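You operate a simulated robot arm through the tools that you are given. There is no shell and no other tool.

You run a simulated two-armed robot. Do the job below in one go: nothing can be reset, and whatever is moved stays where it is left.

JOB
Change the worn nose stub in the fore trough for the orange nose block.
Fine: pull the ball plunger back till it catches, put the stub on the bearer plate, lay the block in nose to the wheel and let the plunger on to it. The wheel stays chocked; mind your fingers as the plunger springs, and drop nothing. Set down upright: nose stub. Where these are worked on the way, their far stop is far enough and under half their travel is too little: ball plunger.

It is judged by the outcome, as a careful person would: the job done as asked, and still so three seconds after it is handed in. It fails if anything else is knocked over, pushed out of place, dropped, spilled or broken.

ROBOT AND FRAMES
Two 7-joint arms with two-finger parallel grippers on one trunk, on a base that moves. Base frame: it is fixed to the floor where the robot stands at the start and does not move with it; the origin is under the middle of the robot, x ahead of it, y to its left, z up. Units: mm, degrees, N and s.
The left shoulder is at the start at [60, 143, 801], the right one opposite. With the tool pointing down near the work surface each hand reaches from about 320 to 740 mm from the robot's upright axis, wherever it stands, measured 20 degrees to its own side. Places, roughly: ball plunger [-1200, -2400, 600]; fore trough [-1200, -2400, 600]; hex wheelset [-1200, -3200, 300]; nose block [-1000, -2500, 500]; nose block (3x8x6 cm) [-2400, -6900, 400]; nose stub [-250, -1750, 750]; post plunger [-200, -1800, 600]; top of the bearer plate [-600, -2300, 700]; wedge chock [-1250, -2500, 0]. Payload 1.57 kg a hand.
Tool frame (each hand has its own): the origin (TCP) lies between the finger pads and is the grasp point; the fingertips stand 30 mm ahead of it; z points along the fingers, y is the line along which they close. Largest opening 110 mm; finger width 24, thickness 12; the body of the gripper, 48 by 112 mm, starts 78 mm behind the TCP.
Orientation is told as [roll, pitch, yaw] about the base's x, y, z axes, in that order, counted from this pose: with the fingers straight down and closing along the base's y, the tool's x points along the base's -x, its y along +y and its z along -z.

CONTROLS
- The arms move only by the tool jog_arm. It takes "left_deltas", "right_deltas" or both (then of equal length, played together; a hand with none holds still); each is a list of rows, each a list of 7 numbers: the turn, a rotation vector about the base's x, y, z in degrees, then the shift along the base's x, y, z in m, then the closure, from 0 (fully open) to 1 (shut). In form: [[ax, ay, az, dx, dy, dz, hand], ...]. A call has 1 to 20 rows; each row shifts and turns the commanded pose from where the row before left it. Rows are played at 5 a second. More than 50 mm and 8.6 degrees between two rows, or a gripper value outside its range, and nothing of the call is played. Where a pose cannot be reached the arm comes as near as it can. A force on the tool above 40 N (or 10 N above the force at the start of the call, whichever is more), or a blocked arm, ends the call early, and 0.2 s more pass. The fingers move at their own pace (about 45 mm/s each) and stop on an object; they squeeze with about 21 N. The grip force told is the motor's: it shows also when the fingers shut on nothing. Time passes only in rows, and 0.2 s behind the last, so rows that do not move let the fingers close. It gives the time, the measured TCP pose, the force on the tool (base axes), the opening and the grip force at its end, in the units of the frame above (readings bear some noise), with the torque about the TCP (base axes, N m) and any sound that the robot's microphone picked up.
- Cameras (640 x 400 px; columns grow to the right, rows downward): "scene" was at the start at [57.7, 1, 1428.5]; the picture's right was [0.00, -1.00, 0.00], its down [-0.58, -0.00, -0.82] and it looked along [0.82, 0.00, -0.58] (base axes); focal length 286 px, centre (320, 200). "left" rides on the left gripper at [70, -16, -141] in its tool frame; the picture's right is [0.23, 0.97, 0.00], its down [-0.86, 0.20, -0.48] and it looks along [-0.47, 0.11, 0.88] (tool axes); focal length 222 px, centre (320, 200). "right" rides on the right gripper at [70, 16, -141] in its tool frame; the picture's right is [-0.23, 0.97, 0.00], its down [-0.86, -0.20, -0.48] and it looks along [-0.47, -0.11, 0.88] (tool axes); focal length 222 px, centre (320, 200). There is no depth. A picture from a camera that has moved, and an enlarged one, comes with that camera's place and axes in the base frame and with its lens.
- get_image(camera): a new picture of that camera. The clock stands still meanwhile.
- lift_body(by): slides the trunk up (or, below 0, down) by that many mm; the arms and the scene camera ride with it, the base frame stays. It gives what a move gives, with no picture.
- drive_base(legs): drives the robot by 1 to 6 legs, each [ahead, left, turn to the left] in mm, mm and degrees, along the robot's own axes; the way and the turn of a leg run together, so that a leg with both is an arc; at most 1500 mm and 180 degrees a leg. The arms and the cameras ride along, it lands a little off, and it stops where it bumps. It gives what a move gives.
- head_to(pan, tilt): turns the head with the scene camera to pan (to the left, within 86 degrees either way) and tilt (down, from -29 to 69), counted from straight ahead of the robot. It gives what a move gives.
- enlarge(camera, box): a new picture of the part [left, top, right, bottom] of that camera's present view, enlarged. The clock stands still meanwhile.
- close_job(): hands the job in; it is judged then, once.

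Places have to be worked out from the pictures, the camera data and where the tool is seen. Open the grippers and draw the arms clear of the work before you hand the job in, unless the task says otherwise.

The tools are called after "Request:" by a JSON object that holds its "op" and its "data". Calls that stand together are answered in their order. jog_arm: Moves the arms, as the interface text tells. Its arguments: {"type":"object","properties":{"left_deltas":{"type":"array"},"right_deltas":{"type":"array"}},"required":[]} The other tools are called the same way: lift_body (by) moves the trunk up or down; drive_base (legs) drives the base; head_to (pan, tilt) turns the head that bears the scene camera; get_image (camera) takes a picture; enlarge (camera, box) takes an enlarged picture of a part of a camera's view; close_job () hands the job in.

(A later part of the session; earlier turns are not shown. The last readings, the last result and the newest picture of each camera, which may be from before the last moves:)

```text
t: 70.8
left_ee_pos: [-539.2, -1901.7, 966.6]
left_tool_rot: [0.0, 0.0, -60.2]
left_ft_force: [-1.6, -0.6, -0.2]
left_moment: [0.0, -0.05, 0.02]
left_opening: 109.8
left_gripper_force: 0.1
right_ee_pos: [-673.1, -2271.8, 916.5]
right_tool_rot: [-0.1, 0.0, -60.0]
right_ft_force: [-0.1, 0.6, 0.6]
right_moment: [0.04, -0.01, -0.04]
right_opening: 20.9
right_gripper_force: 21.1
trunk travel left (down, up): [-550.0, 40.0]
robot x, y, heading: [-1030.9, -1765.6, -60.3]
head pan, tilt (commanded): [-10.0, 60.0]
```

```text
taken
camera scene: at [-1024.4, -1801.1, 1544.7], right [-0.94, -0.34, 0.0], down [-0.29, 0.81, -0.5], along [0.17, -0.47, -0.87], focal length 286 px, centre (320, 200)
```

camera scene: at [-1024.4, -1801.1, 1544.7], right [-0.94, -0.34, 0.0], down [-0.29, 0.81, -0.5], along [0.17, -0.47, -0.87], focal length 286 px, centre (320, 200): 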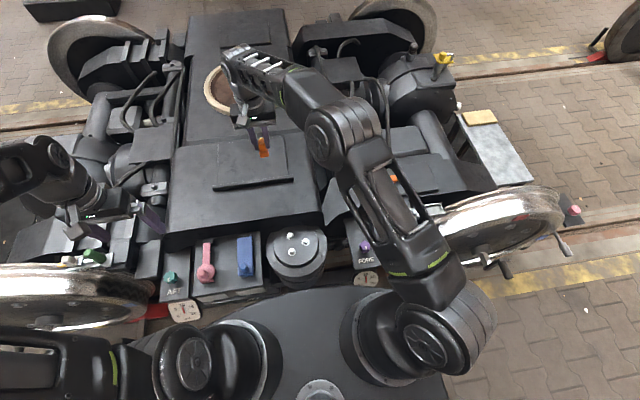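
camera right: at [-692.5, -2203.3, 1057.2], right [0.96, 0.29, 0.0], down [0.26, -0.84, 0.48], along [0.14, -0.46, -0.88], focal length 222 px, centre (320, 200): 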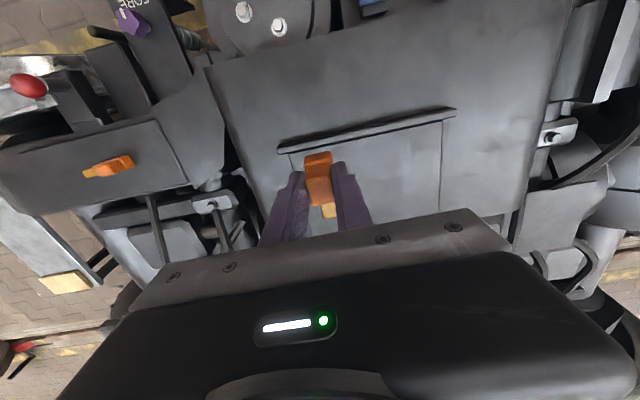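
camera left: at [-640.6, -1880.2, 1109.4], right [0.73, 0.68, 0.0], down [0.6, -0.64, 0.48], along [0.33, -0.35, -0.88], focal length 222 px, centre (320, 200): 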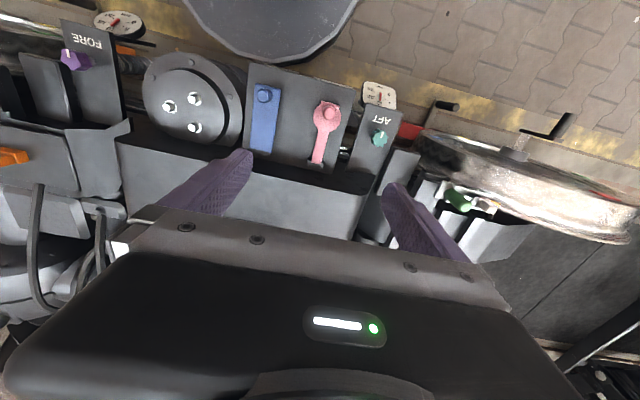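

Re-triangulating the lip with both ends clearly visible gives z≈685 (not 787), so the plate is at ~678 and the stub is still ~20 mm short of the lip on my side. I lower 70 mm and move 52 mm ahead and 28 mm toward fore.

Request:
{"op": "jog_arm", "data": {"right_deltas": [[0, 0, 0, 0, 0, -0.035, 0.95], [0, 0, 0, 0, 0, -0.035, 0.95], [0, 0, 0, 0.0006, -0.0197, 0, 0.95], [0, 0, 0, 0.0006, -0.0197, 0, 0.95], [0, 0, 0, 0.0005, -0.0197, 0, 0.95], [0, 0, 0, 0, 0, 0, 0.95]]}}

Request:
{"op": "get_image", "data": {"camera": "right"}}

Request:
{"op": "enlarge", "data": {"camera": "right", "box": [240, 90, 440, 230]}}

```text
t: 72.2
left_ee_pos: [-537.3, -1901.9, 966.7]
left_tool_rot: [0.0, 0.0, -60.1]
left_ft_force: [0.2, -0.4, 0.1]
left_moment: [0.01, 0.01, 0.02]
left_opening: 110.0
left_gripper_force: 0.1
right_ee_pos: [-669.2, -2319.7, 845.5]
right_tool_rot: [0.0, 0.0, -60.0]
right_ft_force: [0.4, 0.3, -1.4]
right_moment: [0.01, -0.01, -0.01]
right_opening: 20.9
right_gripper_force: 21.0
right hand out of reach, approached as far as the arm can: row 5
trunk travel left (down, up): [-550.0, 40.0]
robot x, y, heading: [-1030.9, -1766.1, -59.9]
head pan, tilt (commanded): [-10.0, 60.0]
```

```text
taken
camera right: at [-690.4, -2252.2, 987.2], right [0.96, 0.29, 0.0], down [0.25, -0.84, 0.48], along [0.14, -0.46, -0.88], focal length 222 px, centre (320, 200)
```

right: 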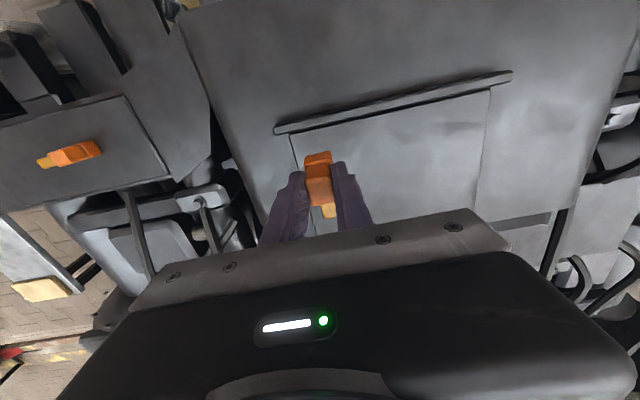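

```text
2.86 times, centred on (340, 160) of right
camera zoom: at [-690.4, -2252.2, 987.2], right [0.96, 0.29, 0.0], down [0.25, -0.84, 0.48], along [0.14, -0.46, -0.88], focal length 635 px, centre (263, 314)
```

zoom: 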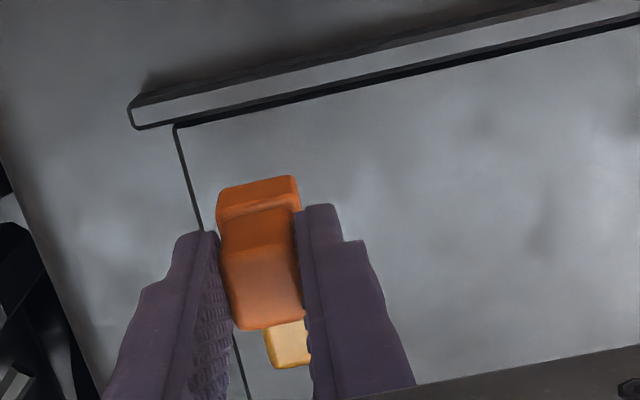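

The last few mm ahead were out of reach at this height; lowering brings the wrist to shoulder level. I lower 55 mm (stub bottom still above the lip) and check the position.

Request:
{"op": "jog_arm", "data": {"right_deltas": [[0, 0, 0, 0, 0, -0.02, 0.95], [0, 0, 0, 0, 0, -0.02, 0.95], [0, 0, 0, 0, 0, -0.015, 0.95], [0, 0, 0, 0, 0, 0, 0.95]]}}

Request:
{"op": "enlarge", "data": {"camera": "right", "box": [220, 70, 420, 230]}}

```text
t: 73.2
left_ee_pos: [-538.0, -1903.1, 967.3]
left_tool_rot: [-0.1, 0.0, -60.1]
left_ft_force: [-0.9, 0.1, 0.1]
left_moment: [0.0, -0.03, 0.03]
left_opening: 109.7
left_gripper_force: 0.1
right_ee_pos: [-671.0, -2319.1, 790.9]
right_tool_rot: [0.0, -0.1, -60.1]
right_ft_force: [-0.3, -0.6, 0.3]
right_moment: [0.03, -0.03, 0.01]
right_opening: 21.0
right_gripper_force: 20.9
trunk travel left (down, up): [-550.0, 40.0]
robot x, y, heading: [-1027.9, -1763.3, -60.0]
head pan, tilt (commanded): [-10.0, 60.0]
```

```text
2.50 times, centred on (320, 150) of right
camera zoom: at [-691.5, -2250.6, 932.6], right [0.96, 0.29, 0.0], down [0.25, -0.84, 0.48], along [0.14, -0.46, -0.88], focal length 555 px, centre (320, 325)
```

zoom: 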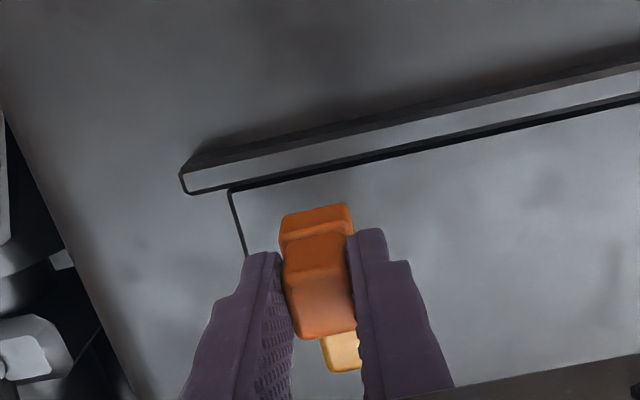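

I'm ~15 mm beyond the lip's inner edge; the stub's rear needs about 13, so I try 12 mm further ahead and 12 mm toward fore at this lower height.

Request:
{"op": "jog_arm", "data": {"right_deltas": [[0, 0, 0, -0.0044, -0.0082, 0, 0.95], [0, 0, 0, 0, -0.0082, 0, 0.95], [0, 0, 0, 0, 0, 0, 0.95]]}}

Request:
{"op": "enlarge", "data": {"camera": "right", "box": [220, 70, 420, 230]}}

```text
t: 74.0
left_ee_pos: [-537.0, -1903.0, 967.7]
left_tool_rot: [0.0, 0.0, -60.0]
left_ft_force: [0.0, 0.3, -0.7]
left_moment: [0.0, 0.01, 0.0]
left_opening: 110.0
left_gripper_force: 0.2
right_ee_pos: [-675.9, -2324.0, 790.4]
right_tool_rot: [0.0, 0.2, -60.0]
right_ft_force: [0.2, 0.3, -1.4]
right_moment: [0.01, -0.01, 0.03]
right_opening: 20.7
right_gripper_force: 21.2
right hand out of reach, approached as far as the arm can: row 1, 2
trunk travel left (down, up): [-550.0, 40.0]
robot x, y, heading: [-1028.4, -1764.3, -60.0]
head pan, tilt (commanded): [-10.0, 60.0]
```

```text
2.50 times, centred on (320, 150) of right
camera zoom: at [-696.4, -2256.4, 932.0], right [0.96, 0.29, 0.0], down [0.25, -0.84, 0.48], along [0.14, -0.46, -0.88], focal length 555 px, centre (320, 325)
```

zoom: 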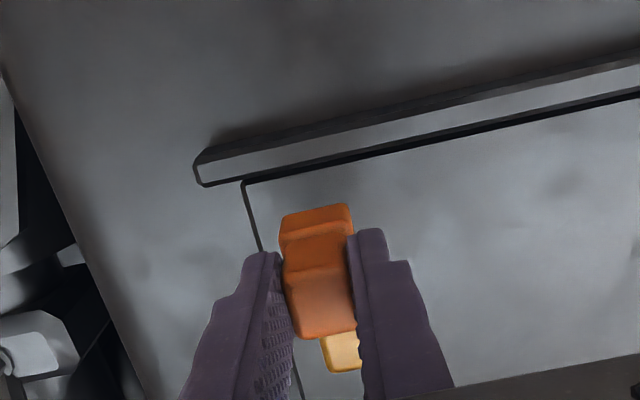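

That's the arm's limit here. I raise the stub slightly and shift the base 120 mm left (aft), which brings the plate closer in front of the right shoulder.

Request:
{"op": "jog_arm", "data": {"right_deltas": [[0, 0, 0, 0, 0.012, 0.02, 0.95], [0, 0, 0, 0, 0.008, 0.02, 0.95]]}}

Request:
{"op": "drive_base", "data": {"legs": [[0, 120, 0]]}}

Request:
{"op": "get_image", "data": {"camera": "right"}}

```text
t: 74.6
left_ee_pos: [-537.7, -1901.4, 966.8]
left_tool_rot: [0.0, 0.0, -60.1]
left_ft_force: [0.5, -0.3, -0.4]
left_moment: [-0.01, 0.0, -0.01]
left_opening: 110.0
left_gripper_force: 0.1
right_ee_pos: [-676.5, -2305.1, 829.8]
right_tool_rot: [0.0, -0.1, -60.0]
right_ft_force: [0.6, -0.2, -0.8]
right_moment: [-0.01, 0.01, -0.01]
right_opening: 20.9
right_gripper_force: 21.1
trunk travel left (down, up): [-550.0, 40.0]
robot x, y, heading: [-1031.3, -1763.2, -60.4]
head pan, tilt (commanded): [-10.0, 60.0]
```

```text
t: 75.8
left_ee_pos: [-433.1, -1843.8, 966.6]
left_tool_rot: [-0.1, 0.0, -60.1]
left_ft_force: [-0.6, 1.4, 0.2]
left_moment: [-0.04, 0.05, -0.01]
left_opening: 110.0
left_gripper_force: 0.1
right_ee_pos: [-572.4, -2245.0, 830.8]
right_tool_rot: [-0.1, -0.1, -60.1]
right_ft_force: [0.0, -0.3, -0.3]
right_moment: [-0.03, 0.05, -0.03]
right_opening: 20.9
right_gripper_force: 20.9
trunk travel left (down, up): [-550.0, 40.0]
robot x, y, heading: [-929.4, -1708.5, -60.3]
head pan, tilt (commanded): [-10.0, 60.0]
```

```text
taken
camera right: at [-592.2, -2177.1, 971.6], right [0.96, 0.29, 0.0], down [0.25, -0.84, 0.48], along [0.14, -0.46, -0.88], focal length 222 px, centre (320, 200)
```

right: 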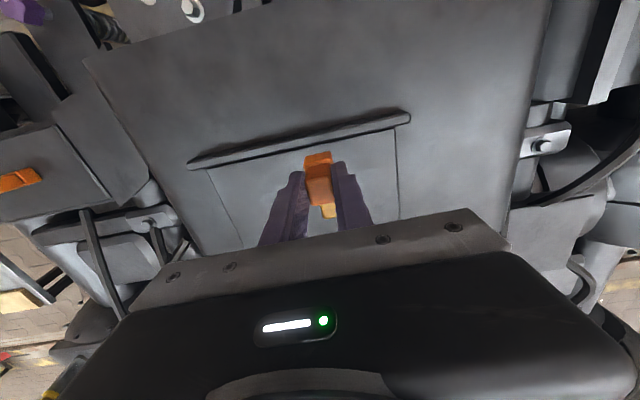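

The plate is now nicely in front. I move 110 mm toward its fore end and 32 mm ahead past the lip, then lower to just above the plate.

Request:
{"op": "jog_arm", "data": {"right_deltas": [[0, 0, 0, -0.0265, -0.0275, 0, 0.95], [0, 0, 0, -0.0265, -0.0275, 0, 0.95], [0, 0, 0, -0.0265, -0.0275, 0, 0.95], [0, 0, 0, 0, 0, -0.03, 0.95], [0, 0, 0, 0, 0, -0.025, 0.95], [0, 0, 0, 0, 0, 0, 0.95]]}}

Request:
{"op": "enlarge", "data": {"camera": "right", "box": [220, 70, 420, 230]}}

```text
t: 77.2
left_ee_pos: [-433.7, -1842.9, 967.1]
left_tool_rot: [0.0, -0.1, -60.1]
left_ft_force: [0.1, -0.2, 0.1]
left_moment: [0.01, 0.01, -0.02]
left_opening: 110.1
left_gripper_force: 0.0
right_ee_pos: [-654.0, -2328.2, 774.9]
right_tool_rot: [0.0, 0.0, -60.1]
right_ft_force: [-0.8, 0.9, 0.1]
right_moment: [0.01, -0.04, -0.01]
right_opening: 20.9
right_gripper_force: 21.0
trunk travel left (down, up): [-550.0, 40.0]
robot x, y, heading: [-931.4, -1707.8, -60.3]
head pan, tilt (commanded): [-10.0, 60.0]
```

```text
2.50 times, centred on (320, 150) of right
camera zoom: at [-673.6, -2260.2, 915.9], right [0.96, 0.29, 0.0], down [0.25, -0.84, 0.48], along [0.14, -0.46, -0.88], focal length 555 px, centre (320, 325)
```

zoom: 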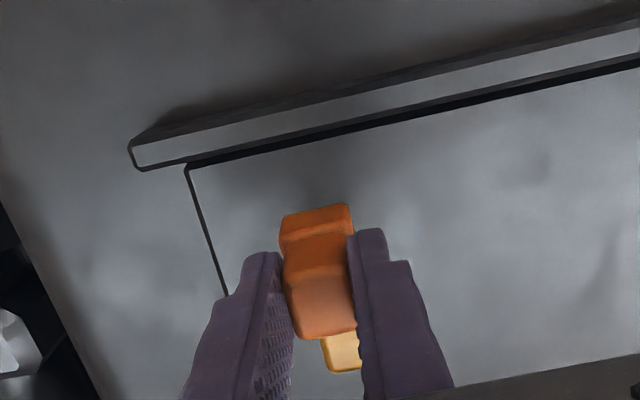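

Good spot: ~35 mm past the lip and ~50 mm inside the plate's fore edge. I lower in small steps watching the vertical force.

Request:
{"op": "jog_arm", "data": {"right_deltas": [[0, 0, 0, 0, 0, -0.01, 0.95], [0, 0, 0, 0, 0, -0.006, 0.95], [0, 0, 0, 0, 0, -0.004, 0.95]]}}

Request:
{"op": "enlarge", "data": {"camera": "right", "box": [240, 100, 400, 220]}}

```text
t: 78.0
left_ee_pos: [-433.9, -1844.4, 966.2]
left_tool_rot: [0.0, 0.1, -60.0]
left_ft_force: [-0.1, 0.5, -0.8]
left_moment: [-0.05, 0.0, -0.01]
left_opening: 109.9
left_gripper_force: 0.1
right_ee_pos: [-653.2, -2328.3, 753.9]
right_tool_rot: [0.1, -0.1, -60.2]
right_ft_force: [0.0, -0.4, 0.5]
right_moment: [0.0, -0.02, 0.02]
right_opening: 20.8
right_gripper_force: 20.8
trunk travel left (down, up): [-550.0, 40.0]
robot x, y, heading: [-927.1, -1705.5, -60.5]
head pan, tilt (commanded): [-10.0, 60.0]
```

```text
3.33 times, centred on (320, 160) of right
camera zoom: at [-673.1, -2260.7, 895.5], right [0.96, 0.29, 0.0], down [0.25, -0.84, 0.48], along [0.14, -0.46, -0.88], focal length 740 px, centre (320, 333)
```

zoom: 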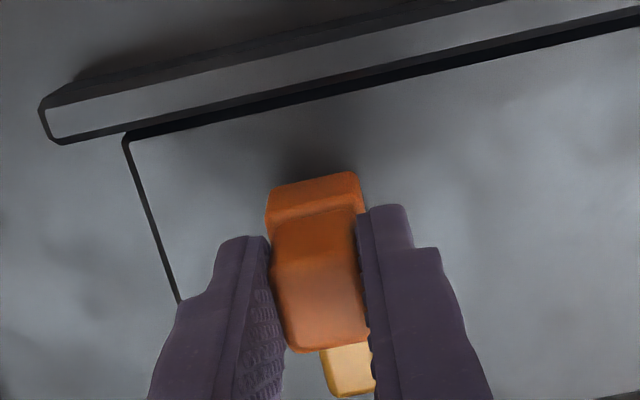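

A faint contact shadow is appearing behind the stub but no load yet. I go on down in 2 mm steps.

Request:
{"op": "jog_arm", "data": {"right_deltas": [[0, 0, 0, 0, 0, -0.002, 0.95], [0, 0, 0, 0, 0, -0.002, 0.95], [0, 0, 0, 0, 0, -0.002, 0.95]]}}

```text
t: 78.8
left_ee_pos: [-434.6, -1843.4, 967.2]
left_tool_rot: [0.0, 0.0, -60.1]
left_ft_force: [-0.2, 0.2, 0.5]
left_moment: [-0.04, -0.02, -0.03]
left_opening: 109.8
left_gripper_force: 0.0
right_ee_pos: [-653.0, -2328.6, 748.6]
right_tool_rot: [0.0, -0.1, -60.1]
right_ft_force: [0.1, 0.3, -0.9]
right_moment: [0.03, -0.04, 0.0]
right_opening: 20.8
right_gripper_force: 21.4
trunk travel left (down, up): [-550.0, 40.0]
robot x, y, heading: [-926.6, -1707.0, -60.0]
head pan, tilt (commanded): [-10.0, 60.0]
```

Still free at TCP z≈749. I continue in 2 mm steps.

Request:
{"op": "jog_arm", "data": {"right_deltas": [[0, 0, 0, 0, 0, -0.002, 0.95], [0, 0, 0, 0, 0, -0.002, 0.95], [0, 0, 0, 0, 0, -0.002, 0.95]]}}

Request:
{"op": "enlarge", "data": {"camera": "right", "box": [240, 100, 400, 220]}}

```text
t: 79.6
left_ee_pos: [-435.0, -1842.3, 968.6]
left_tool_rot: [0.0, 0.0, -60.1]
left_ft_force: [-0.5, -0.8, -0.5]
left_moment: [-0.02, 0.0, 0.01]
left_opening: 109.9
left_gripper_force: 0.2
right_ee_pos: [-653.6, -2329.0, 745.1]
right_tool_rot: [0.0, -0.4, -60.1]
right_ft_force: [-0.6, 1.7, 15.9]
right_moment: [0.05, 0.01, 0.0]
right_opening: 20.8
right_gripper_force: 20.8
trunk travel left (down, up): [-550.0, 40.0]
robot x, y, heading: [-930.0, -1704.0, -59.9]
head pan, tilt (commanded): [-10.0, 60.0]
```

```text
3.33 times, centred on (320, 160) of right
camera zoom: at [-673.1, -2260.1, 886.5], right [0.96, 0.29, 0.0], down [0.25, -0.84, 0.48], along [0.14, -0.46, -0.88], focal length 740 px, centre (320, 333)
```

zoom: 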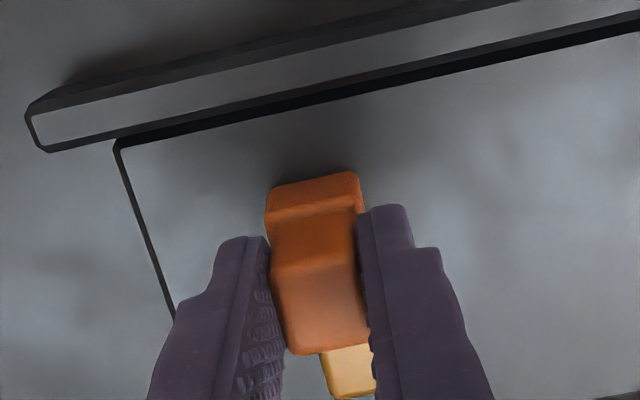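

The stub stands on the plate (16 N up). I relieve the press by 2 mm and open the fingers gently.

Request:
{"op": "jog_arm", "data": {"right_deltas": [[0, 0, 0, 0, 0, 0.002, 0.95], [0, 0, 0, 0, 0, 0, 0.78], [0, 0, 0, 0, 0, 0, 0.7], [0, 0, 0, 0, 0, 0, 0.6], [0, 0, 0, 0, 0, 0, 0.6]]}}

Request:
{"op": "enlarge", "data": {"camera": "right", "box": [240, 100, 400, 220]}}

```text
t: 80.8
left_ee_pos: [-433.9, -1841.9, 967.4]
left_tool_rot: [0.1, 0.0, -60.2]
left_ft_force: [0.0, 0.6, -0.1]
left_moment: [0.02, 0.0, -0.01]
left_opening: 110.1
left_gripper_force: 0.0
right_ee_pos: [-653.2, -2328.1, 744.6]
right_tool_rot: [-0.1, 0.1, -60.0]
right_ft_force: [0.7, 0.1, 0.0]
right_moment: [0.0, -0.01, 0.0]
right_opening: 43.9
right_gripper_force: 0.2
trunk travel left (down, up): [-550.0, 40.0]
robot x, y, heading: [-927.4, -1701.1, -60.0]
head pan, tilt (commanded): [-10.0, 60.0]
```

```text
3.33 times, centred on (320, 160) of right
camera zoom: at [-673.0, -2260.4, 886.3], right [0.96, 0.29, 0.0], down [0.25, -0.84, 0.48], along [0.14, -0.46, -0.88], focal length 740 px, centre (320, 333)
```

zoom: 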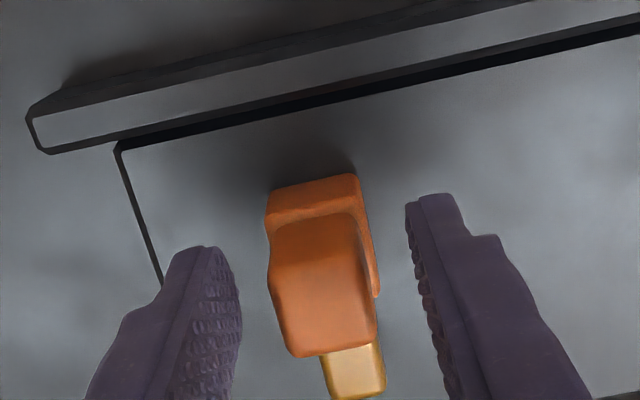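

The stub stands upright and free on the plate. I raise the hand straight up.

Request:
{"op": "jog_arm", "data": {"right_deltas": [[0, 0, 0, 0, 0, 0.01, 0.55], [0, 0, 0, 0, 0, 0.02, 0.55], [0, 0, 0, 0, 0, 0.03, 0.5], [0, 0, 0, 0, 0, 0.04, 0.4], [0, 0, 0, 0, 0.01, 0.04, 0.4], [0, 0, 0, 0, 0.02, 0.03, 0.4]]}}

Request:
{"op": "get_image", "data": {"camera": "right"}}

Request:
{"op": "get_image", "data": {"camera": "scene"}}

```text
t: 82.2
left_ee_pos: [-434.3, -1842.6, 968.4]
left_tool_rot: [0.1, -0.1, -60.1]
left_ft_force: [0.4, -0.3, 0.1]
left_moment: [-0.03, -0.03, -0.01]
left_opening: 109.9
left_gripper_force: 0.1
right_ee_pos: [-654.6, -2297.2, 915.0]
right_tool_rot: [0.0, 0.0, -60.0]
right_ft_force: [-0.7, -0.5, -0.1]
right_moment: [0.01, -0.01, -0.01]
right_opening: 66.1
right_gripper_force: 0.1
trunk travel left (down, up): [-550.0, 40.0]
robot x, y, heading: [-927.2, -1703.6, -60.1]
head pan, tilt (commanded): [-10.0, 60.0]
```

```text
taken
camera right: at [-674.0, -2229.8, 1056.9], right [0.96, 0.29, 0.0], down [0.25, -0.84, 0.48], along [0.14, -0.46, -0.88], focal length 222 px, centre (320, 200)
```

right: 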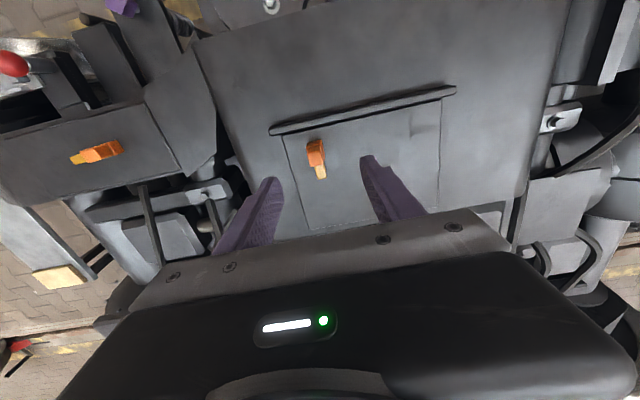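

```text
taken
camera scene: at [-920.6, -1740.7, 1544.6], right [-0.94, -0.34, 0.0], down [-0.29, 0.81, -0.5], along [0.17, -0.47, -0.87], focal length 286 px, centre (320, 200)
```

scene: 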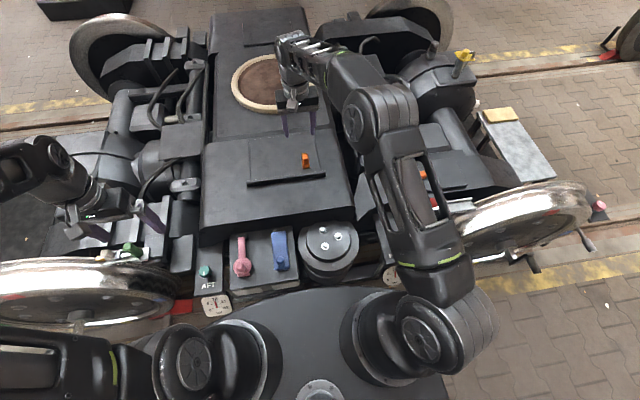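

The stub is standing on the bearer plate. I drive the base back 130 mm right to reach the block and the trough, then look at the block.

Request:
{"op": "drive_base", "data": {"legs": [[0, -130, 0]]}}

Request:
{"op": "get_image", "data": {"camera": "right"}}

```text
t: 83.5
left_ee_pos: [-545.3, -1908.1, 967.8]
left_tool_rot: [0.1, -0.1, -60.0]
left_ft_force: [0.4, -0.1, 0.3]
left_moment: [0.01, -0.01, 0.02]
left_opening: 110.2
left_gripper_force: 0.1
right_ee_pos: [-764.9, -2363.3, 915.0]
right_tool_rot: [0.1, -0.1, -60.1]
right_ft_force: [0.0, -0.3, 0.3]
right_moment: [0.04, -0.04, 0.0]
right_opening: 65.7
right_gripper_force: 0.0
trunk travel left (down, up): [-550.0, 40.0]
robot x, y, heading: [-1036.1, -1769.8, -60.0]
head pan, tilt (commanded): [-10.0, 60.0]
```

```text
taken
camera right: at [-785.7, -2295.0, 1056.3], right [0.96, 0.29, 0.0], down [0.25, -0.84, 0.48], along [0.14, -0.46, -0.88], focal length 222 px, centre (320, 200)
```

right: 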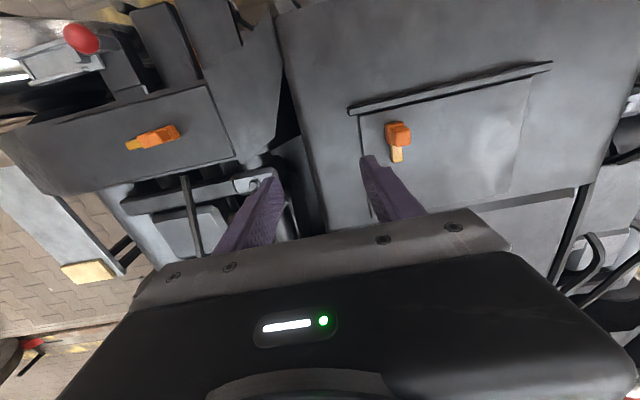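

The plunger is still caught and the block lies nose toward fore, roughly parallel to the trough. I move above it with the tool turned -90° for a grip across its lug.

Request:
{"op": "jog_arm", "data": {"right_deltas": [[0, 0, -8.18, -0.0284, -0.0087, 0, 0.4], [0, 0, -8.18, -0.0284, -0.0087, 0, 0.4], [0, 0, -8.18, -0.0284, -0.0087, 0, 0.4], [0, 0, -8.18, -0.0284, -0.0087, 0, 0.4], [0, 0, -8.18, -0.0284, -0.0087, 0, 0.4], [0, 0, -8.18, -0.0284, -0.0087, -0.01, 0.4], [0, 0, -8.18, -0.0284, -0.0087, -0.01, 0.4], [0, 0, -8.18, -0.0284, -0.0087, -0.01, 0.4], [0, 0, -8.18, -0.0284, -0.0087, -0.01, 0.4], [0, 0, -8.18, -0.0284, -0.0087, -0.01, 0.4], [0, 0, -8.18, -0.0284, -0.0087, -0.01, 0.4], [0, 0, 0, 0, 0, 0, 0.4]]}}

Request:
{"op": "get_image", "data": {"camera": "right"}}

Request:
{"op": "enlarge", "data": {"camera": "right", "box": [240, 80, 400, 200]}}

```text
t: 86.1
left_ee_pos: [-545.1, -1906.2, 967.0]
left_tool_rot: [0.0, 0.0, -60.2]
left_ft_force: [0.1, -0.1, 0.6]
left_moment: [0.0, -0.03, -0.02]
left_opening: 109.8
left_gripper_force: 0.0
right_ee_pos: [-1077.5, -2458.5, 854.4]
right_tool_rot: [0.0, 0.1, -150.2]
right_ft_force: [0.2, 0.2, 0.7]
right_moment: [0.02, 0.02, -0.01]
right_opening: 66.0
right_gripper_force: 0.0
trunk travel left (down, up): [-550.0, 40.0]
robot x, y, heading: [-1036.3, -1767.9, -59.8]
head pan, tilt (commanded): [-10.0, 60.0]
```

```text
taken
camera right: at [-1008.7, -2438.2, 996.8], right [0.29, -0.96, 0.0], down [-0.84, -0.25, 0.48], along [-0.46, -0.14, -0.88], focal length 222 px, centre (320, 200)
```

right: 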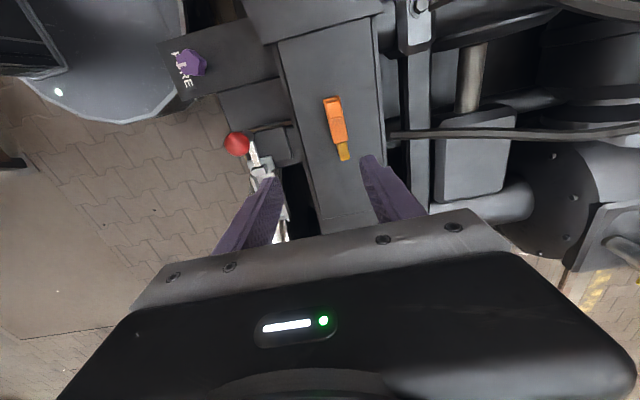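

```text
3.33 times, centred on (320, 140) of right
camera zoom: at [-1008.7, -2438.2, 996.8], right [0.29, -0.96, 0.0], down [-0.84, -0.25, 0.48], along [-0.46, -0.14, -0.88], focal length 740 px, centre (320, 400)
```

zoom: 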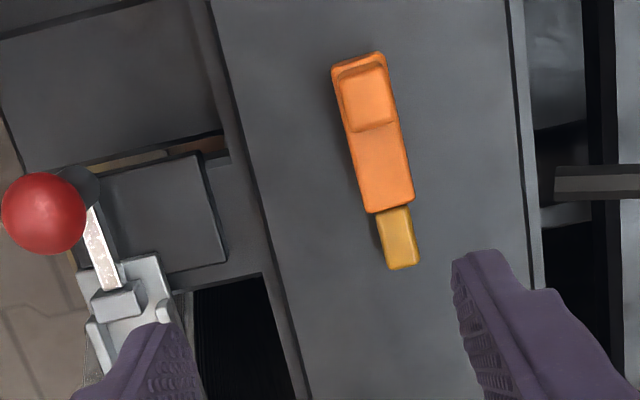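

The block's lug centre is ≈[-1038,-2468] and its axis is turned ~2.5° from the tool, nose pointing fore. I move over the lug, correct the yaw, lower to ~745 and look again.

Request:
{"op": "jog_arm", "data": {"right_deltas": [[0, 0, 2.5, 0.0395, -0.0095, 0, 0.45], [0, 0, 0, 0, 0, -0.04, 0.45], [0, 0, 0, 0, 0, -0.04, 0.45], [0, 0, 0, 0, 0, -0.03, 0.45], [0, 0, 0, 0, 0, 0, 0.45]]}}

Request:
{"op": "get_image", "data": {"camera": "right"}}

Request:
{"op": "enlarge", "data": {"camera": "right", "box": [250, 90, 390, 230]}}

```text
t: 87.3
left_ee_pos: [-544.4, -1906.1, 967.1]
left_tool_rot: [0.0, 0.0, -60.0]
left_ft_force: [-0.5, -0.3, 0.6]
left_moment: [0.01, 0.01, 0.0]
left_opening: 110.1
left_gripper_force: 0.1
right_ee_pos: [-1036.7, -2468.9, 743.3]
right_tool_rot: [0.0, 0.0, -147.5]
right_ft_force: [-0.2, 0.3, 0.1]
right_moment: [0.0, -0.02, 0.02]
right_opening: 60.6
right_gripper_force: 0.1
trunk travel left (down, up): [-550.0, 40.0]
robot x, y, heading: [-1041.1, -1771.2, -60.1]
head pan, tilt (commanded): [-10.0, 60.0]
```

```text
taken
camera right: at [-969.0, -2445.5, 885.9], right [0.33, -0.94, 0.0], down [-0.83, -0.29, 0.48], along [-0.45, -0.16, -0.88], focal length 222 px, centre (320, 200)
```

right: 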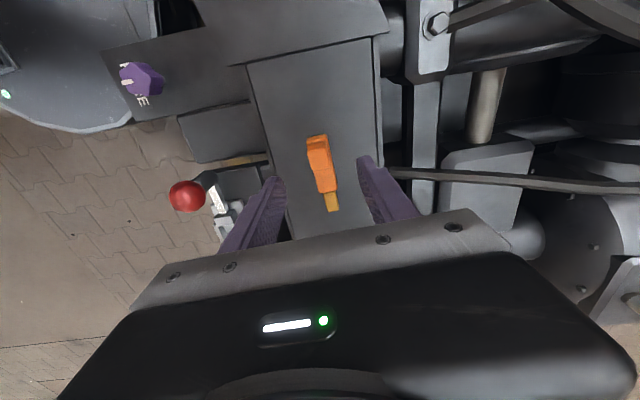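

```text
2.86 times, centred on (320, 160) of right
camera zoom: at [-969.0, -2445.5, 885.9], right [0.33, -0.94, 0.0], down [-0.83, -0.29, 0.48], along [-0.45, -0.16, -0.88], focal length 635 px, centre (320, 314)
```

zoom: 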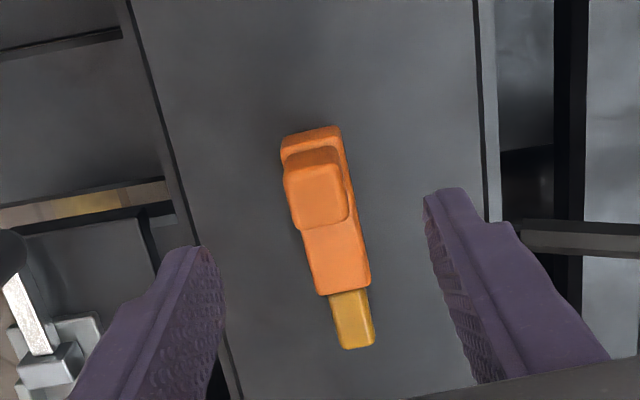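

Triangulated lug top ≈ [-1038,-2469,662], right under the tool axis. I descend to the lug's sides and check before closing.

Request:
{"op": "jog_arm", "data": {"right_deltas": [[0, 0, -0.5, -0.0006, 0, -0.03, 0.5], [0, 0, 0, 0, 0, -0.03, 0.5], [0, 0, 0, 0, 0, -0.012, 0.5], [0, 0, 0, 0, 0, 0, 0.5]]}}

Request:
{"op": "enlarge", "data": {"camera": "right", "box": [240, 110, 400, 230]}}

```text
t: 88.3
left_ee_pos: [-544.8, -1907.2, 966.3]
left_tool_rot: [0.1, 0.1, -60.0]
left_ft_force: [0.1, 1.2, 0.1]
left_moment: [0.02, -0.04, 0.04]
left_opening: 110.2
left_gripper_force: 0.1
right_ee_pos: [-1037.8, -2468.0, 672.8]
right_tool_rot: [0.0, 0.0, -148.1]
right_ft_force: [0.0, -0.6, 1.2]
right_moment: [0.0, -0.02, 0.0]
right_opening: 55.4
right_gripper_force: 0.0
trunk travel left (down, up): [-550.0, 40.0]
robot x, y, heading: [-1038.5, -1765.0, -60.1]
head pan, tilt (commanded): [-10.0, 60.0]
```

```text
3.33 times, centred on (320, 170) of right
camera zoom: at [-969.1, -2445.4, 814.3], right [0.32, -0.95, 0.0], down [-0.83, -0.28, 0.48], along [-0.45, -0.15, -0.88], focal length 740 px, centre (320, 300)
```

zoom: 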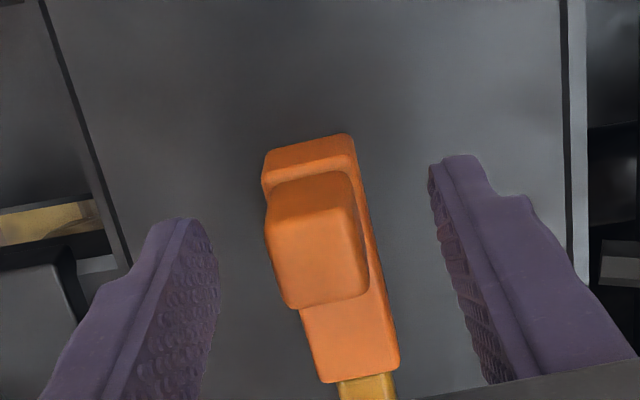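

Well aligned. I close on the lug.

Request:
{"op": "jog_arm", "data": {"right_deltas": [[0, 0, 0, 0, 0, 0, 0.95], [0, 0, 0, 0, 0, 0, 0.95], [0, 0, 0, 0, 0, 0, 0.95], [0, 0, 0, 0, 0, 0, 0.95], [0, 0, 0, 0, 0, 0, 0.95]]}}

Request:
{"op": "enlarge", "data": {"camera": "right", "box": [240, 110, 400, 230]}}

```text
t: 89.5
left_ee_pos: [-545.5, -1906.7, 966.2]
left_tool_rot: [0.0, 0.0, -60.1]
left_ft_force: [0.6, -0.8, -0.2]
left_moment: [-0.01, 0.0, 0.03]
left_opening: 110.1
left_gripper_force: 0.1
right_ee_pos: [-1036.6, -2468.6, 672.4]
right_tool_rot: [0.0, 0.0, -148.1]
right_ft_force: [-1.0, 0.3, 0.3]
right_moment: [-0.02, -0.02, 0.01]
right_opening: 21.2
right_gripper_force: 20.9
trunk travel left (down, up): [-550.0, 40.0]
robot x, y, heading: [-1039.9, -1768.8, -60.3]
head pan, tilt (commanded): [-10.0, 60.0]
```

```text
3.33 times, centred on (320, 170) of right
camera zoom: at [-969.1, -2445.5, 814.4], right [0.32, -0.95, 0.0], down [-0.83, -0.28, 0.48], along [-0.45, -0.15, -0.88], focal length 740 px, centre (320, 300)
```

zoom: 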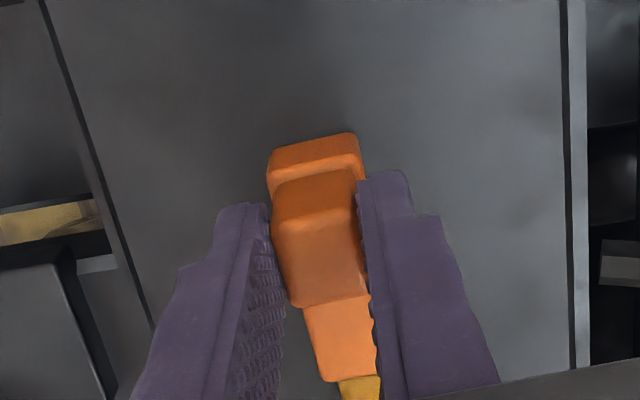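

The block is held (21.2 mm, 21 N). I lift it straight up to see it hangs steady.

Request:
{"op": "jog_arm", "data": {"right_deltas": [[0, 0, 0, 0, 0, 0.008, 0.95], [0, 0, 0, 0, 0, 0.015, 0.95], [0, 0, 0, 0, 0, 0.03, 0.95], [0, 0, 0, 0, 0, 0.035, 0.95], [0, 0, 0, 0, 0, 0.04, 0.95], [0, 0, 0, 0, 0, 0, 0.95]]}}

Request:
{"op": "get_image", "data": {"camera": "right"}}

Request:
{"op": "enlarge", "data": {"camera": "right", "box": [240, 110, 400, 230]}}

```text
t: 90.9
left_ee_pos: [-545.3, -1907.0, 966.2]
left_tool_rot: [0.0, 0.0, -60.0]
left_ft_force: [0.7, 0.0, 0.2]
left_moment: [0.01, -0.02, 0.02]
left_opening: 109.9
left_gripper_force: 0.1
right_ee_pos: [-1036.6, -2466.4, 801.4]
right_tool_rot: [-0.1, 0.0, -148.1]
right_ft_force: [0.2, 0.2, -0.5]
right_moment: [-0.01, 0.0, 0.01]
right_opening: 21.1
right_gripper_force: 21.0
trunk travel left (down, up): [-550.0, 40.0]
robot x, y, heading: [-1038.9, -1770.4, -60.1]
head pan, tilt (commanded): [-10.0, 60.0]
```

```text
taken
camera right: at [-968.7, -2445.0, 943.7], right [0.32, -0.95, 0.0], down [-0.83, -0.28, 0.48], along [-0.45, -0.15, -0.88], focal length 222 px, centre (320, 200)
```

right: 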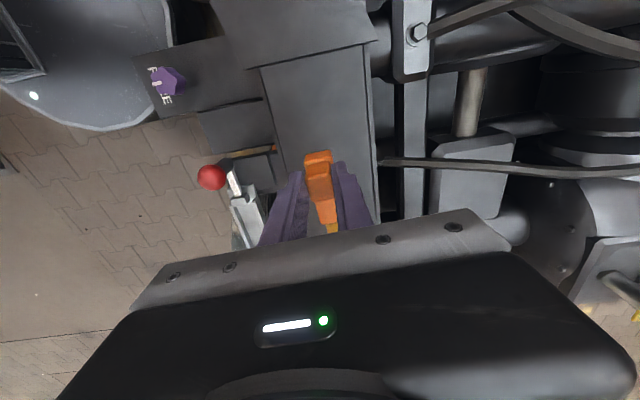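

```text
3.33 times, centred on (320, 170) of right
camera zoom: at [-968.7, -2445.0, 943.7], right [0.32, -0.95, 0.0], down [-0.83, -0.28, 0.48], along [-0.45, -0.15, -0.88], focal length 740 px, centre (320, 300)
```

zoom: 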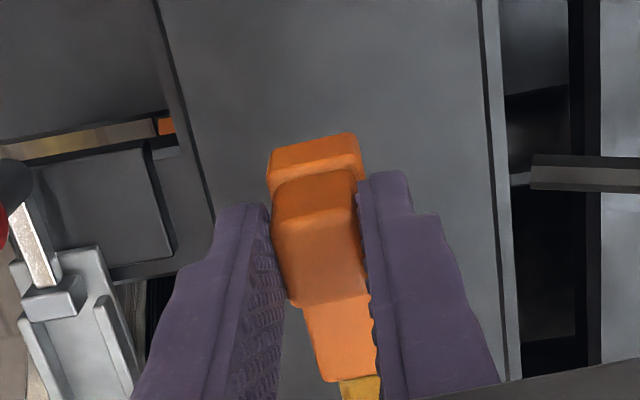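

The block hangs steady and level. I carry it above the trough at the same height (well above the ball), aligning yaw to the trough.

Request:
{"op": "jog_arm", "data": {"right_deltas": [[0, 0, -0.42, -0.0379, 0.0135, 0, 0.95], [0, 0, -0.42, -0.0379, 0.0135, 0, 0.95], [0, 0, -0.42, -0.0379, 0.0135, 0, 0.95], [0, 0, -0.42, -0.0379, 0.0135, 0, 0.95], [0, 0, -0.42, -0.0379, 0.0135, 0, 0.95], [0, 0, 0, 0, 0, 0, 0.95]]}}

Request:
{"op": "get_image", "data": {"camera": "right"}}

Request:
{"op": "enlarge", "data": {"camera": "right", "box": [240, 70, 400, 230]}}

```text
t: 92.3
left_ee_pos: [-545.3, -1907.2, 966.7]
left_tool_rot: [0.0, -0.1, -60.2]
left_ft_force: [-0.4, -0.2, -0.5]
left_moment: [0.0, 0.04, 0.01]
left_opening: 110.1
left_gripper_force: 0.2
right_ee_pos: [-1226.4, -2400.1, 800.7]
right_tool_rot: [0.0, 0.0, -150.3]
right_ft_force: [0.7, 0.2, -0.1]
right_moment: [0.05, 0.0, -0.01]
right_opening: 21.3
right_gripper_force: 20.5
trunk travel left (down, up): [-550.0, 40.0]
robot x, y, heading: [-1040.4, -1770.7, -60.2]
head pan, tilt (commanded): [-10.0, 60.0]
```

```text
taken
camera right: at [-1157.5, -2380.4, 942.2], right [0.29, -0.96, 0.0], down [-0.84, -0.25, 0.48], along [-0.46, -0.14, -0.88], focal length 222 px, centre (320, 200)
```

right: 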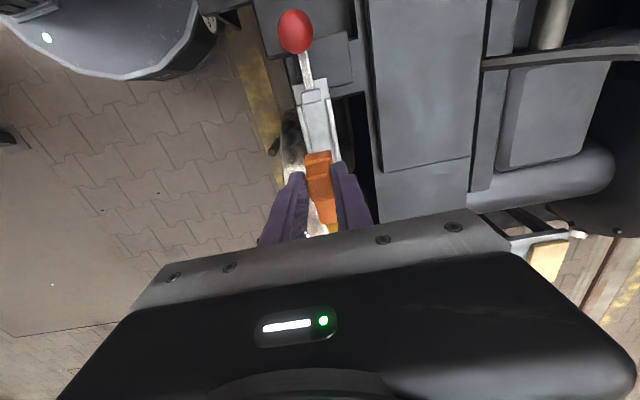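

```text
2.50 times, centred on (320, 150) of right
camera zoom: at [-1157.5, -2380.4, 942.2], right [0.29, -0.96, 0.0], down [-0.84, -0.25, 0.48], along [-0.46, -0.14, -0.88], focal length 555 px, centre (320, 325)
```

zoom: 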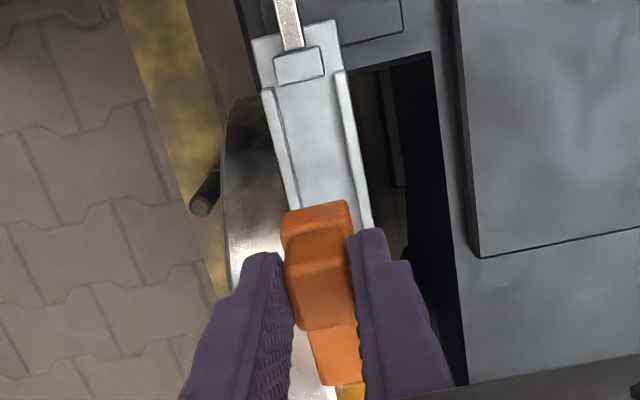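

The block hangs in line with the trough (≈1 mm lateral error) with its nose about at the old nose position. I shift 5 mm back from the wheel and 1 mm sideways, and lower to just above the trough walls.

Request:
{"op": "jog_arm", "data": {"right_deltas": [[0, 0, 0, 0.0046, 0.0015, -0.03, 0.95], [0, 0, 0, 0, 0, -0.03, 0.95], [0, 0, 0, 0, 0, -0.03, 0.95], [0, 0, 0, 0, 0, -0.015, 0.95], [0, 0, 0, 0, 0, 0, 0.95]]}}

Request:
{"op": "get_image", "data": {"camera": "right"}}

Request:
{"op": "enlarge", "data": {"camera": "right", "box": [240, 70, 400, 230]}}

```text
t: 93.5
left_ee_pos: [-544.5, -1907.3, 967.6]
left_tool_rot: [-0.1, -0.1, -60.1]
left_ft_force: [0.1, 0.5, 0.0]
left_moment: [-0.01, 0.0, 0.0]
left_opening: 109.9
left_gripper_force: 0.0
right_ee_pos: [-1222.5, -2399.0, 694.6]
right_tool_rot: [0.0, 0.0, -150.2]
right_ft_force: [-0.2, -0.4, -0.1]
right_moment: [0.01, 0.0, 0.0]
right_opening: 21.0
right_gripper_force: 21.2
trunk travel left (down, up): [-550.0, 40.0]
robot x, y, heading: [-1040.8, -1768.0, -60.3]
head pan, tilt (commanded): [-10.0, 60.0]
```

```text
taken
camera right: at [-1153.3, -2379.0, 836.2], right [0.29, -0.96, 0.0], down [-0.84, -0.25, 0.48], along [-0.46, -0.14, -0.88], focal length 222 px, centre (320, 200)
```

right: 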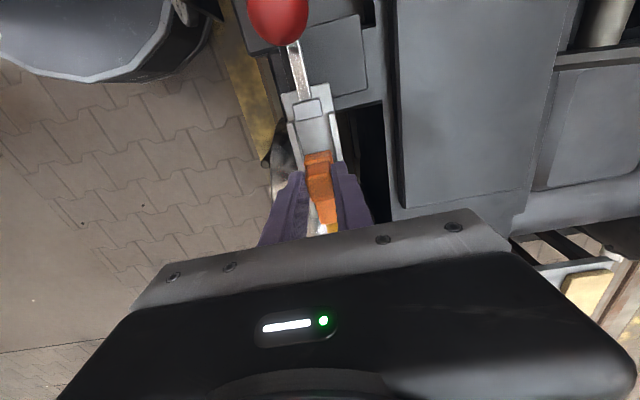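

```text
2.50 times, centred on (320, 150) of right
camera zoom: at [-1153.3, -2379.0, 836.2], right [0.29, -0.96, 0.0], down [-0.84, -0.25, 0.48], along [-0.46, -0.14, -0.88], focal length 555 px, centre (320, 325)
```

zoom: 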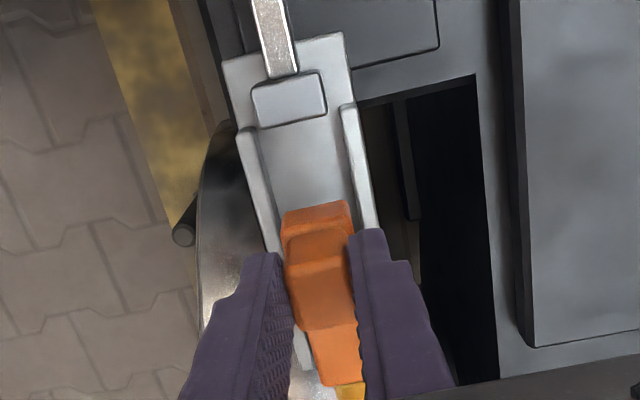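

The block's body lines up with the middle of the trough. I lower it in, first 15 mm and then in 2–3 mm steps, watching the forces.

Request:
{"op": "jog_arm", "data": {"right_deltas": [[0, 0, 0, 0, 0, -0.008, 0.95], [0, 0, 0, 0, 0, -0.007, 0.95], [0, 0, 0, 0, 0, -0.004, 0.95]]}}

Request:
{"op": "enlarge", "data": {"camera": "right", "box": [240, 70, 400, 230]}}

```text
t: 94.3
left_ee_pos: [-544.5, -1908.3, 967.6]
left_tool_rot: [0.0, 0.1, -60.0]
left_ft_force: [-0.4, -0.4, 0.0]
left_moment: [0.0, 0.03, 0.0]
left_opening: 109.7
left_gripper_force: 0.1
right_ee_pos: [-1222.6, -2400.6, 676.4]
right_tool_rot: [0.0, 0.0, -150.2]
right_ft_force: [0.5, -1.0, -0.6]
right_moment: [-0.04, 0.0, 0.0]
right_opening: 21.2
right_gripper_force: 20.8
trunk travel left (down, up): [-550.0, 40.0]
robot x, y, heading: [-1036.3, -1768.6, -60.2]
head pan, tilt (commanded): [-10.0, 60.0]
```

```text
2.50 times, centred on (320, 150) of right
camera zoom: at [-1153.4, -2379.1, 817.4], right [0.29, -0.96, 0.0], down [-0.84, -0.25, 0.48], along [-0.46, -0.14, -0.88], focal length 555 px, centre (320, 325)
```

zoom: 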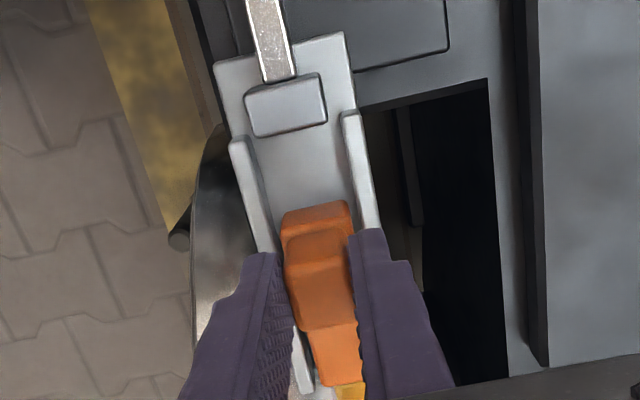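

No contact yet at TCP z≈676. I go on down in 2–3 mm steps.

Request:
{"op": "jog_arm", "data": {"right_deltas": [[0, 0, 0, 0, 0, -0.003, 0.95], [0, 0, 0, 0, 0, -0.003, 0.95], [0, 0, 0, 0, 0, -0.002, 0.95]]}}

```text
t: 95.1
left_ee_pos: [-544.4, -1906.0, 967.2]
left_tool_rot: [-0.1, 0.1, -60.2]
left_ft_force: [0.2, 0.0, 0.6]
left_moment: [-0.02, 0.0, -0.02]
left_opening: 110.2
left_gripper_force: 0.0
right_ee_pos: [-1224.0, -2398.4, 670.3]
right_tool_rot: [0.1, -0.1, -150.2]
right_ft_force: [0.2, 0.6, 14.8]
right_moment: [0.09, -0.04, 0.01]
right_opening: 21.3
right_gripper_force: 21.4
trunk travel left (down, up): [-550.0, 40.0]
robot x, y, heading: [-1039.3, -1772.5, -60.1]
head pan, tilt (commanded): [-10.0, 60.0]
```

Contact at TCP z≈670 with ~15 N. I look closely whether the block is seated on the trough floor between the walls.

Request:
{"op": "enlarge", "data": {"camera": "right", "box": [260, 100, 380, 200]}}

Request:
{"op": "enlarge", "data": {"camera": "scene", "box": [370, 150, 470, 240]}}

```text
4.00 times, centred on (320, 150) of right
camera zoom: at [-1153.9, -2378.4, 811.4], right [0.29, -0.96, 0.0], down [-0.84, -0.25, 0.48], along [-0.46, -0.14, -0.88], focal length 888 px, centre (320, 400)
```

zoom: 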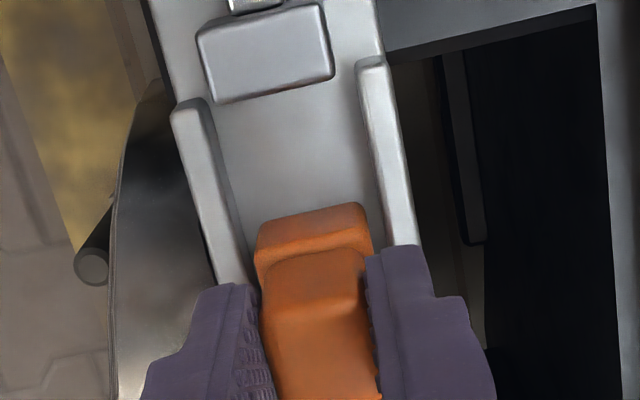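

```text
4.44 times, centred on (420, 195) of scene
camera zoom: at [-1030.5, -1803.4, 1544.9], right [-0.94, -0.34, 0.0], down [-0.29, 0.81, -0.5], along [0.17, -0.47, -0.87], focal length 1273 px, centre (-124, 222)
```

zoom: 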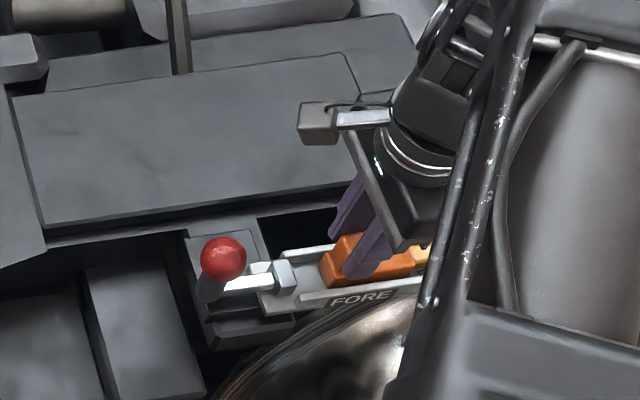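

The load acts right below the lug (no nose or one-sided wall contact) and the block lies between the walls on the floor. I relieve 2 mm and open the fingers.

Request:
{"op": "jog_arm", "data": {"right_deltas": [[0, 0, 0, 0, 0, 0.0015, 0.95], [0, 0, 0, 0, 0, 0, 0.78], [0, 0, 0, 0, 0, 0, 0.7], [0, 0, 0, 0, 0, 0, 0.6], [0, 0, 0, 0, 0, 0, 0.55]]}}

Request:
{"op": "enlarge", "data": {"camera": "right", "box": [240, 100, 400, 220]}}

```text
t: 96.3
left_ee_pos: [-545.2, -1908.3, 968.6]
left_tool_rot: [0.1, 0.0, -60.1]
left_ft_force: [-0.2, 0.4, 0.6]
left_moment: [-0.05, 0.01, 0.01]
left_opening: 110.1
left_gripper_force: 0.0
right_ee_pos: [-1223.5, -2397.9, 669.8]
right_tool_rot: [0.1, 0.0, -150.2]
right_ft_force: [0.0, 0.7, 0.1]
right_moment: [-0.01, 0.0, 0.0]
right_opening: 49.4
right_gripper_force: 0.1
trunk travel left (down, up): [-550.0, 40.0]
robot x, y, heading: [-1037.5, -1769.9, -60.3]
head pan, tilt (commanded): [-10.0, 60.0]
```

```text
3.33 times, centred on (320, 160) of right
camera zoom: at [-1154.3, -2378.9, 811.7], right [0.29, -0.96, 0.0], down [-0.84, -0.25, 0.48], along [-0.46, -0.14, -0.88], focal length 740 px, centre (320, 333)
```

zoom: 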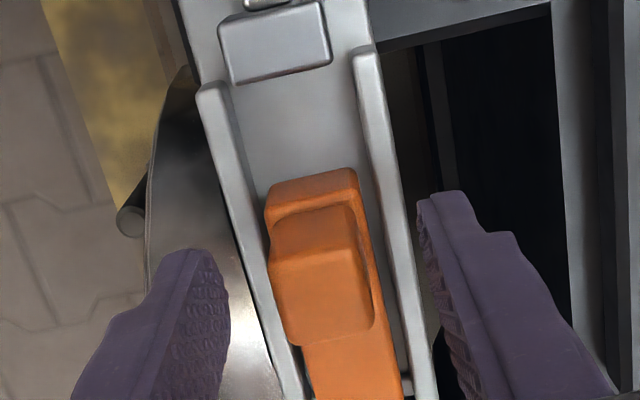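

The block rests in the trough by itself. I raise the hand and look at the whole arrangement.

Request:
{"op": "jog_arm", "data": {"right_deltas": [[0, 0, 0, 0, 0, 0.01, 0.5], [0, 0, 0, 0, 0, 0.03, 0.5], [0, 0, 0, 0, 0, 0.04, 0.45], [0, 0, 0, 0, 0, 0.04, 0.4], [0, 0, 0, 0, 0, 0.03, 0.4]]}}

Request:
{"op": "get_image", "data": {"camera": "right"}}

Request:
{"op": "enlarge", "data": {"camera": "right", "box": [260, 80, 380, 200]}}

```text
t: 97.5
left_ee_pos: [-544.8, -1906.6, 966.9]
left_tool_rot: [0.0, 0.0, -60.1]
left_ft_force: [0.2, -0.4, 0.8]
left_moment: [0.01, 0.01, 0.0]
left_opening: 110.0
left_gripper_force: 0.1
right_ee_pos: [-1223.0, -2398.3, 819.6]
right_tool_rot: [-0.1, 0.1, -150.2]
right_ft_force: [0.4, 0.1, -0.2]
right_moment: [0.03, 0.02, 0.03]
right_opening: 66.1
right_gripper_force: 0.0
trunk travel left (down, up): [-550.0, 40.0]
robot x, y, heading: [-1040.2, -1768.2, -60.3]
head pan, tilt (commanded): [-10.0, 60.0]
```

```text
taken
camera right: at [-1153.9, -2378.6, 961.5], right [0.29, -0.96, 0.0], down [-0.84, -0.25, 0.48], along [-0.46, -0.14, -0.88], focal length 222 px, centre (320, 200)
```

right: 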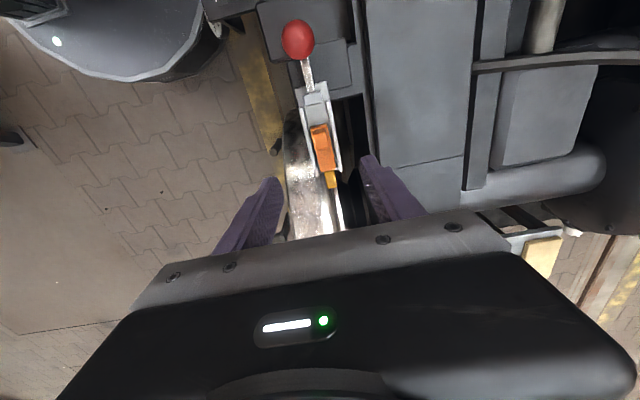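

```text
3.33 times, centred on (320, 140) of right
camera zoom: at [-1153.9, -2378.6, 961.5], right [0.29, -0.96, 0.0], down [-0.84, -0.25, 0.48], along [-0.46, -0.14, -0.88], focal length 740 px, centre (320, 400)
```

zoom: 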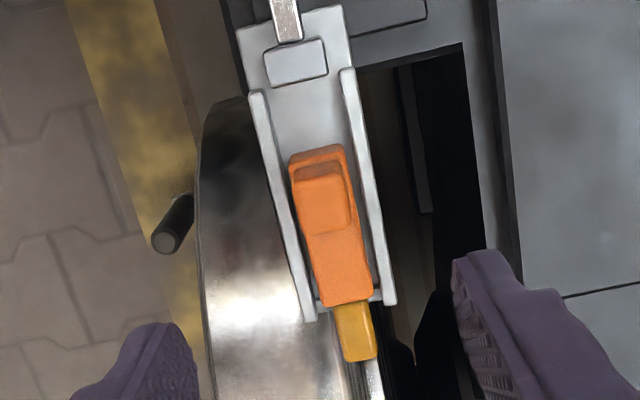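

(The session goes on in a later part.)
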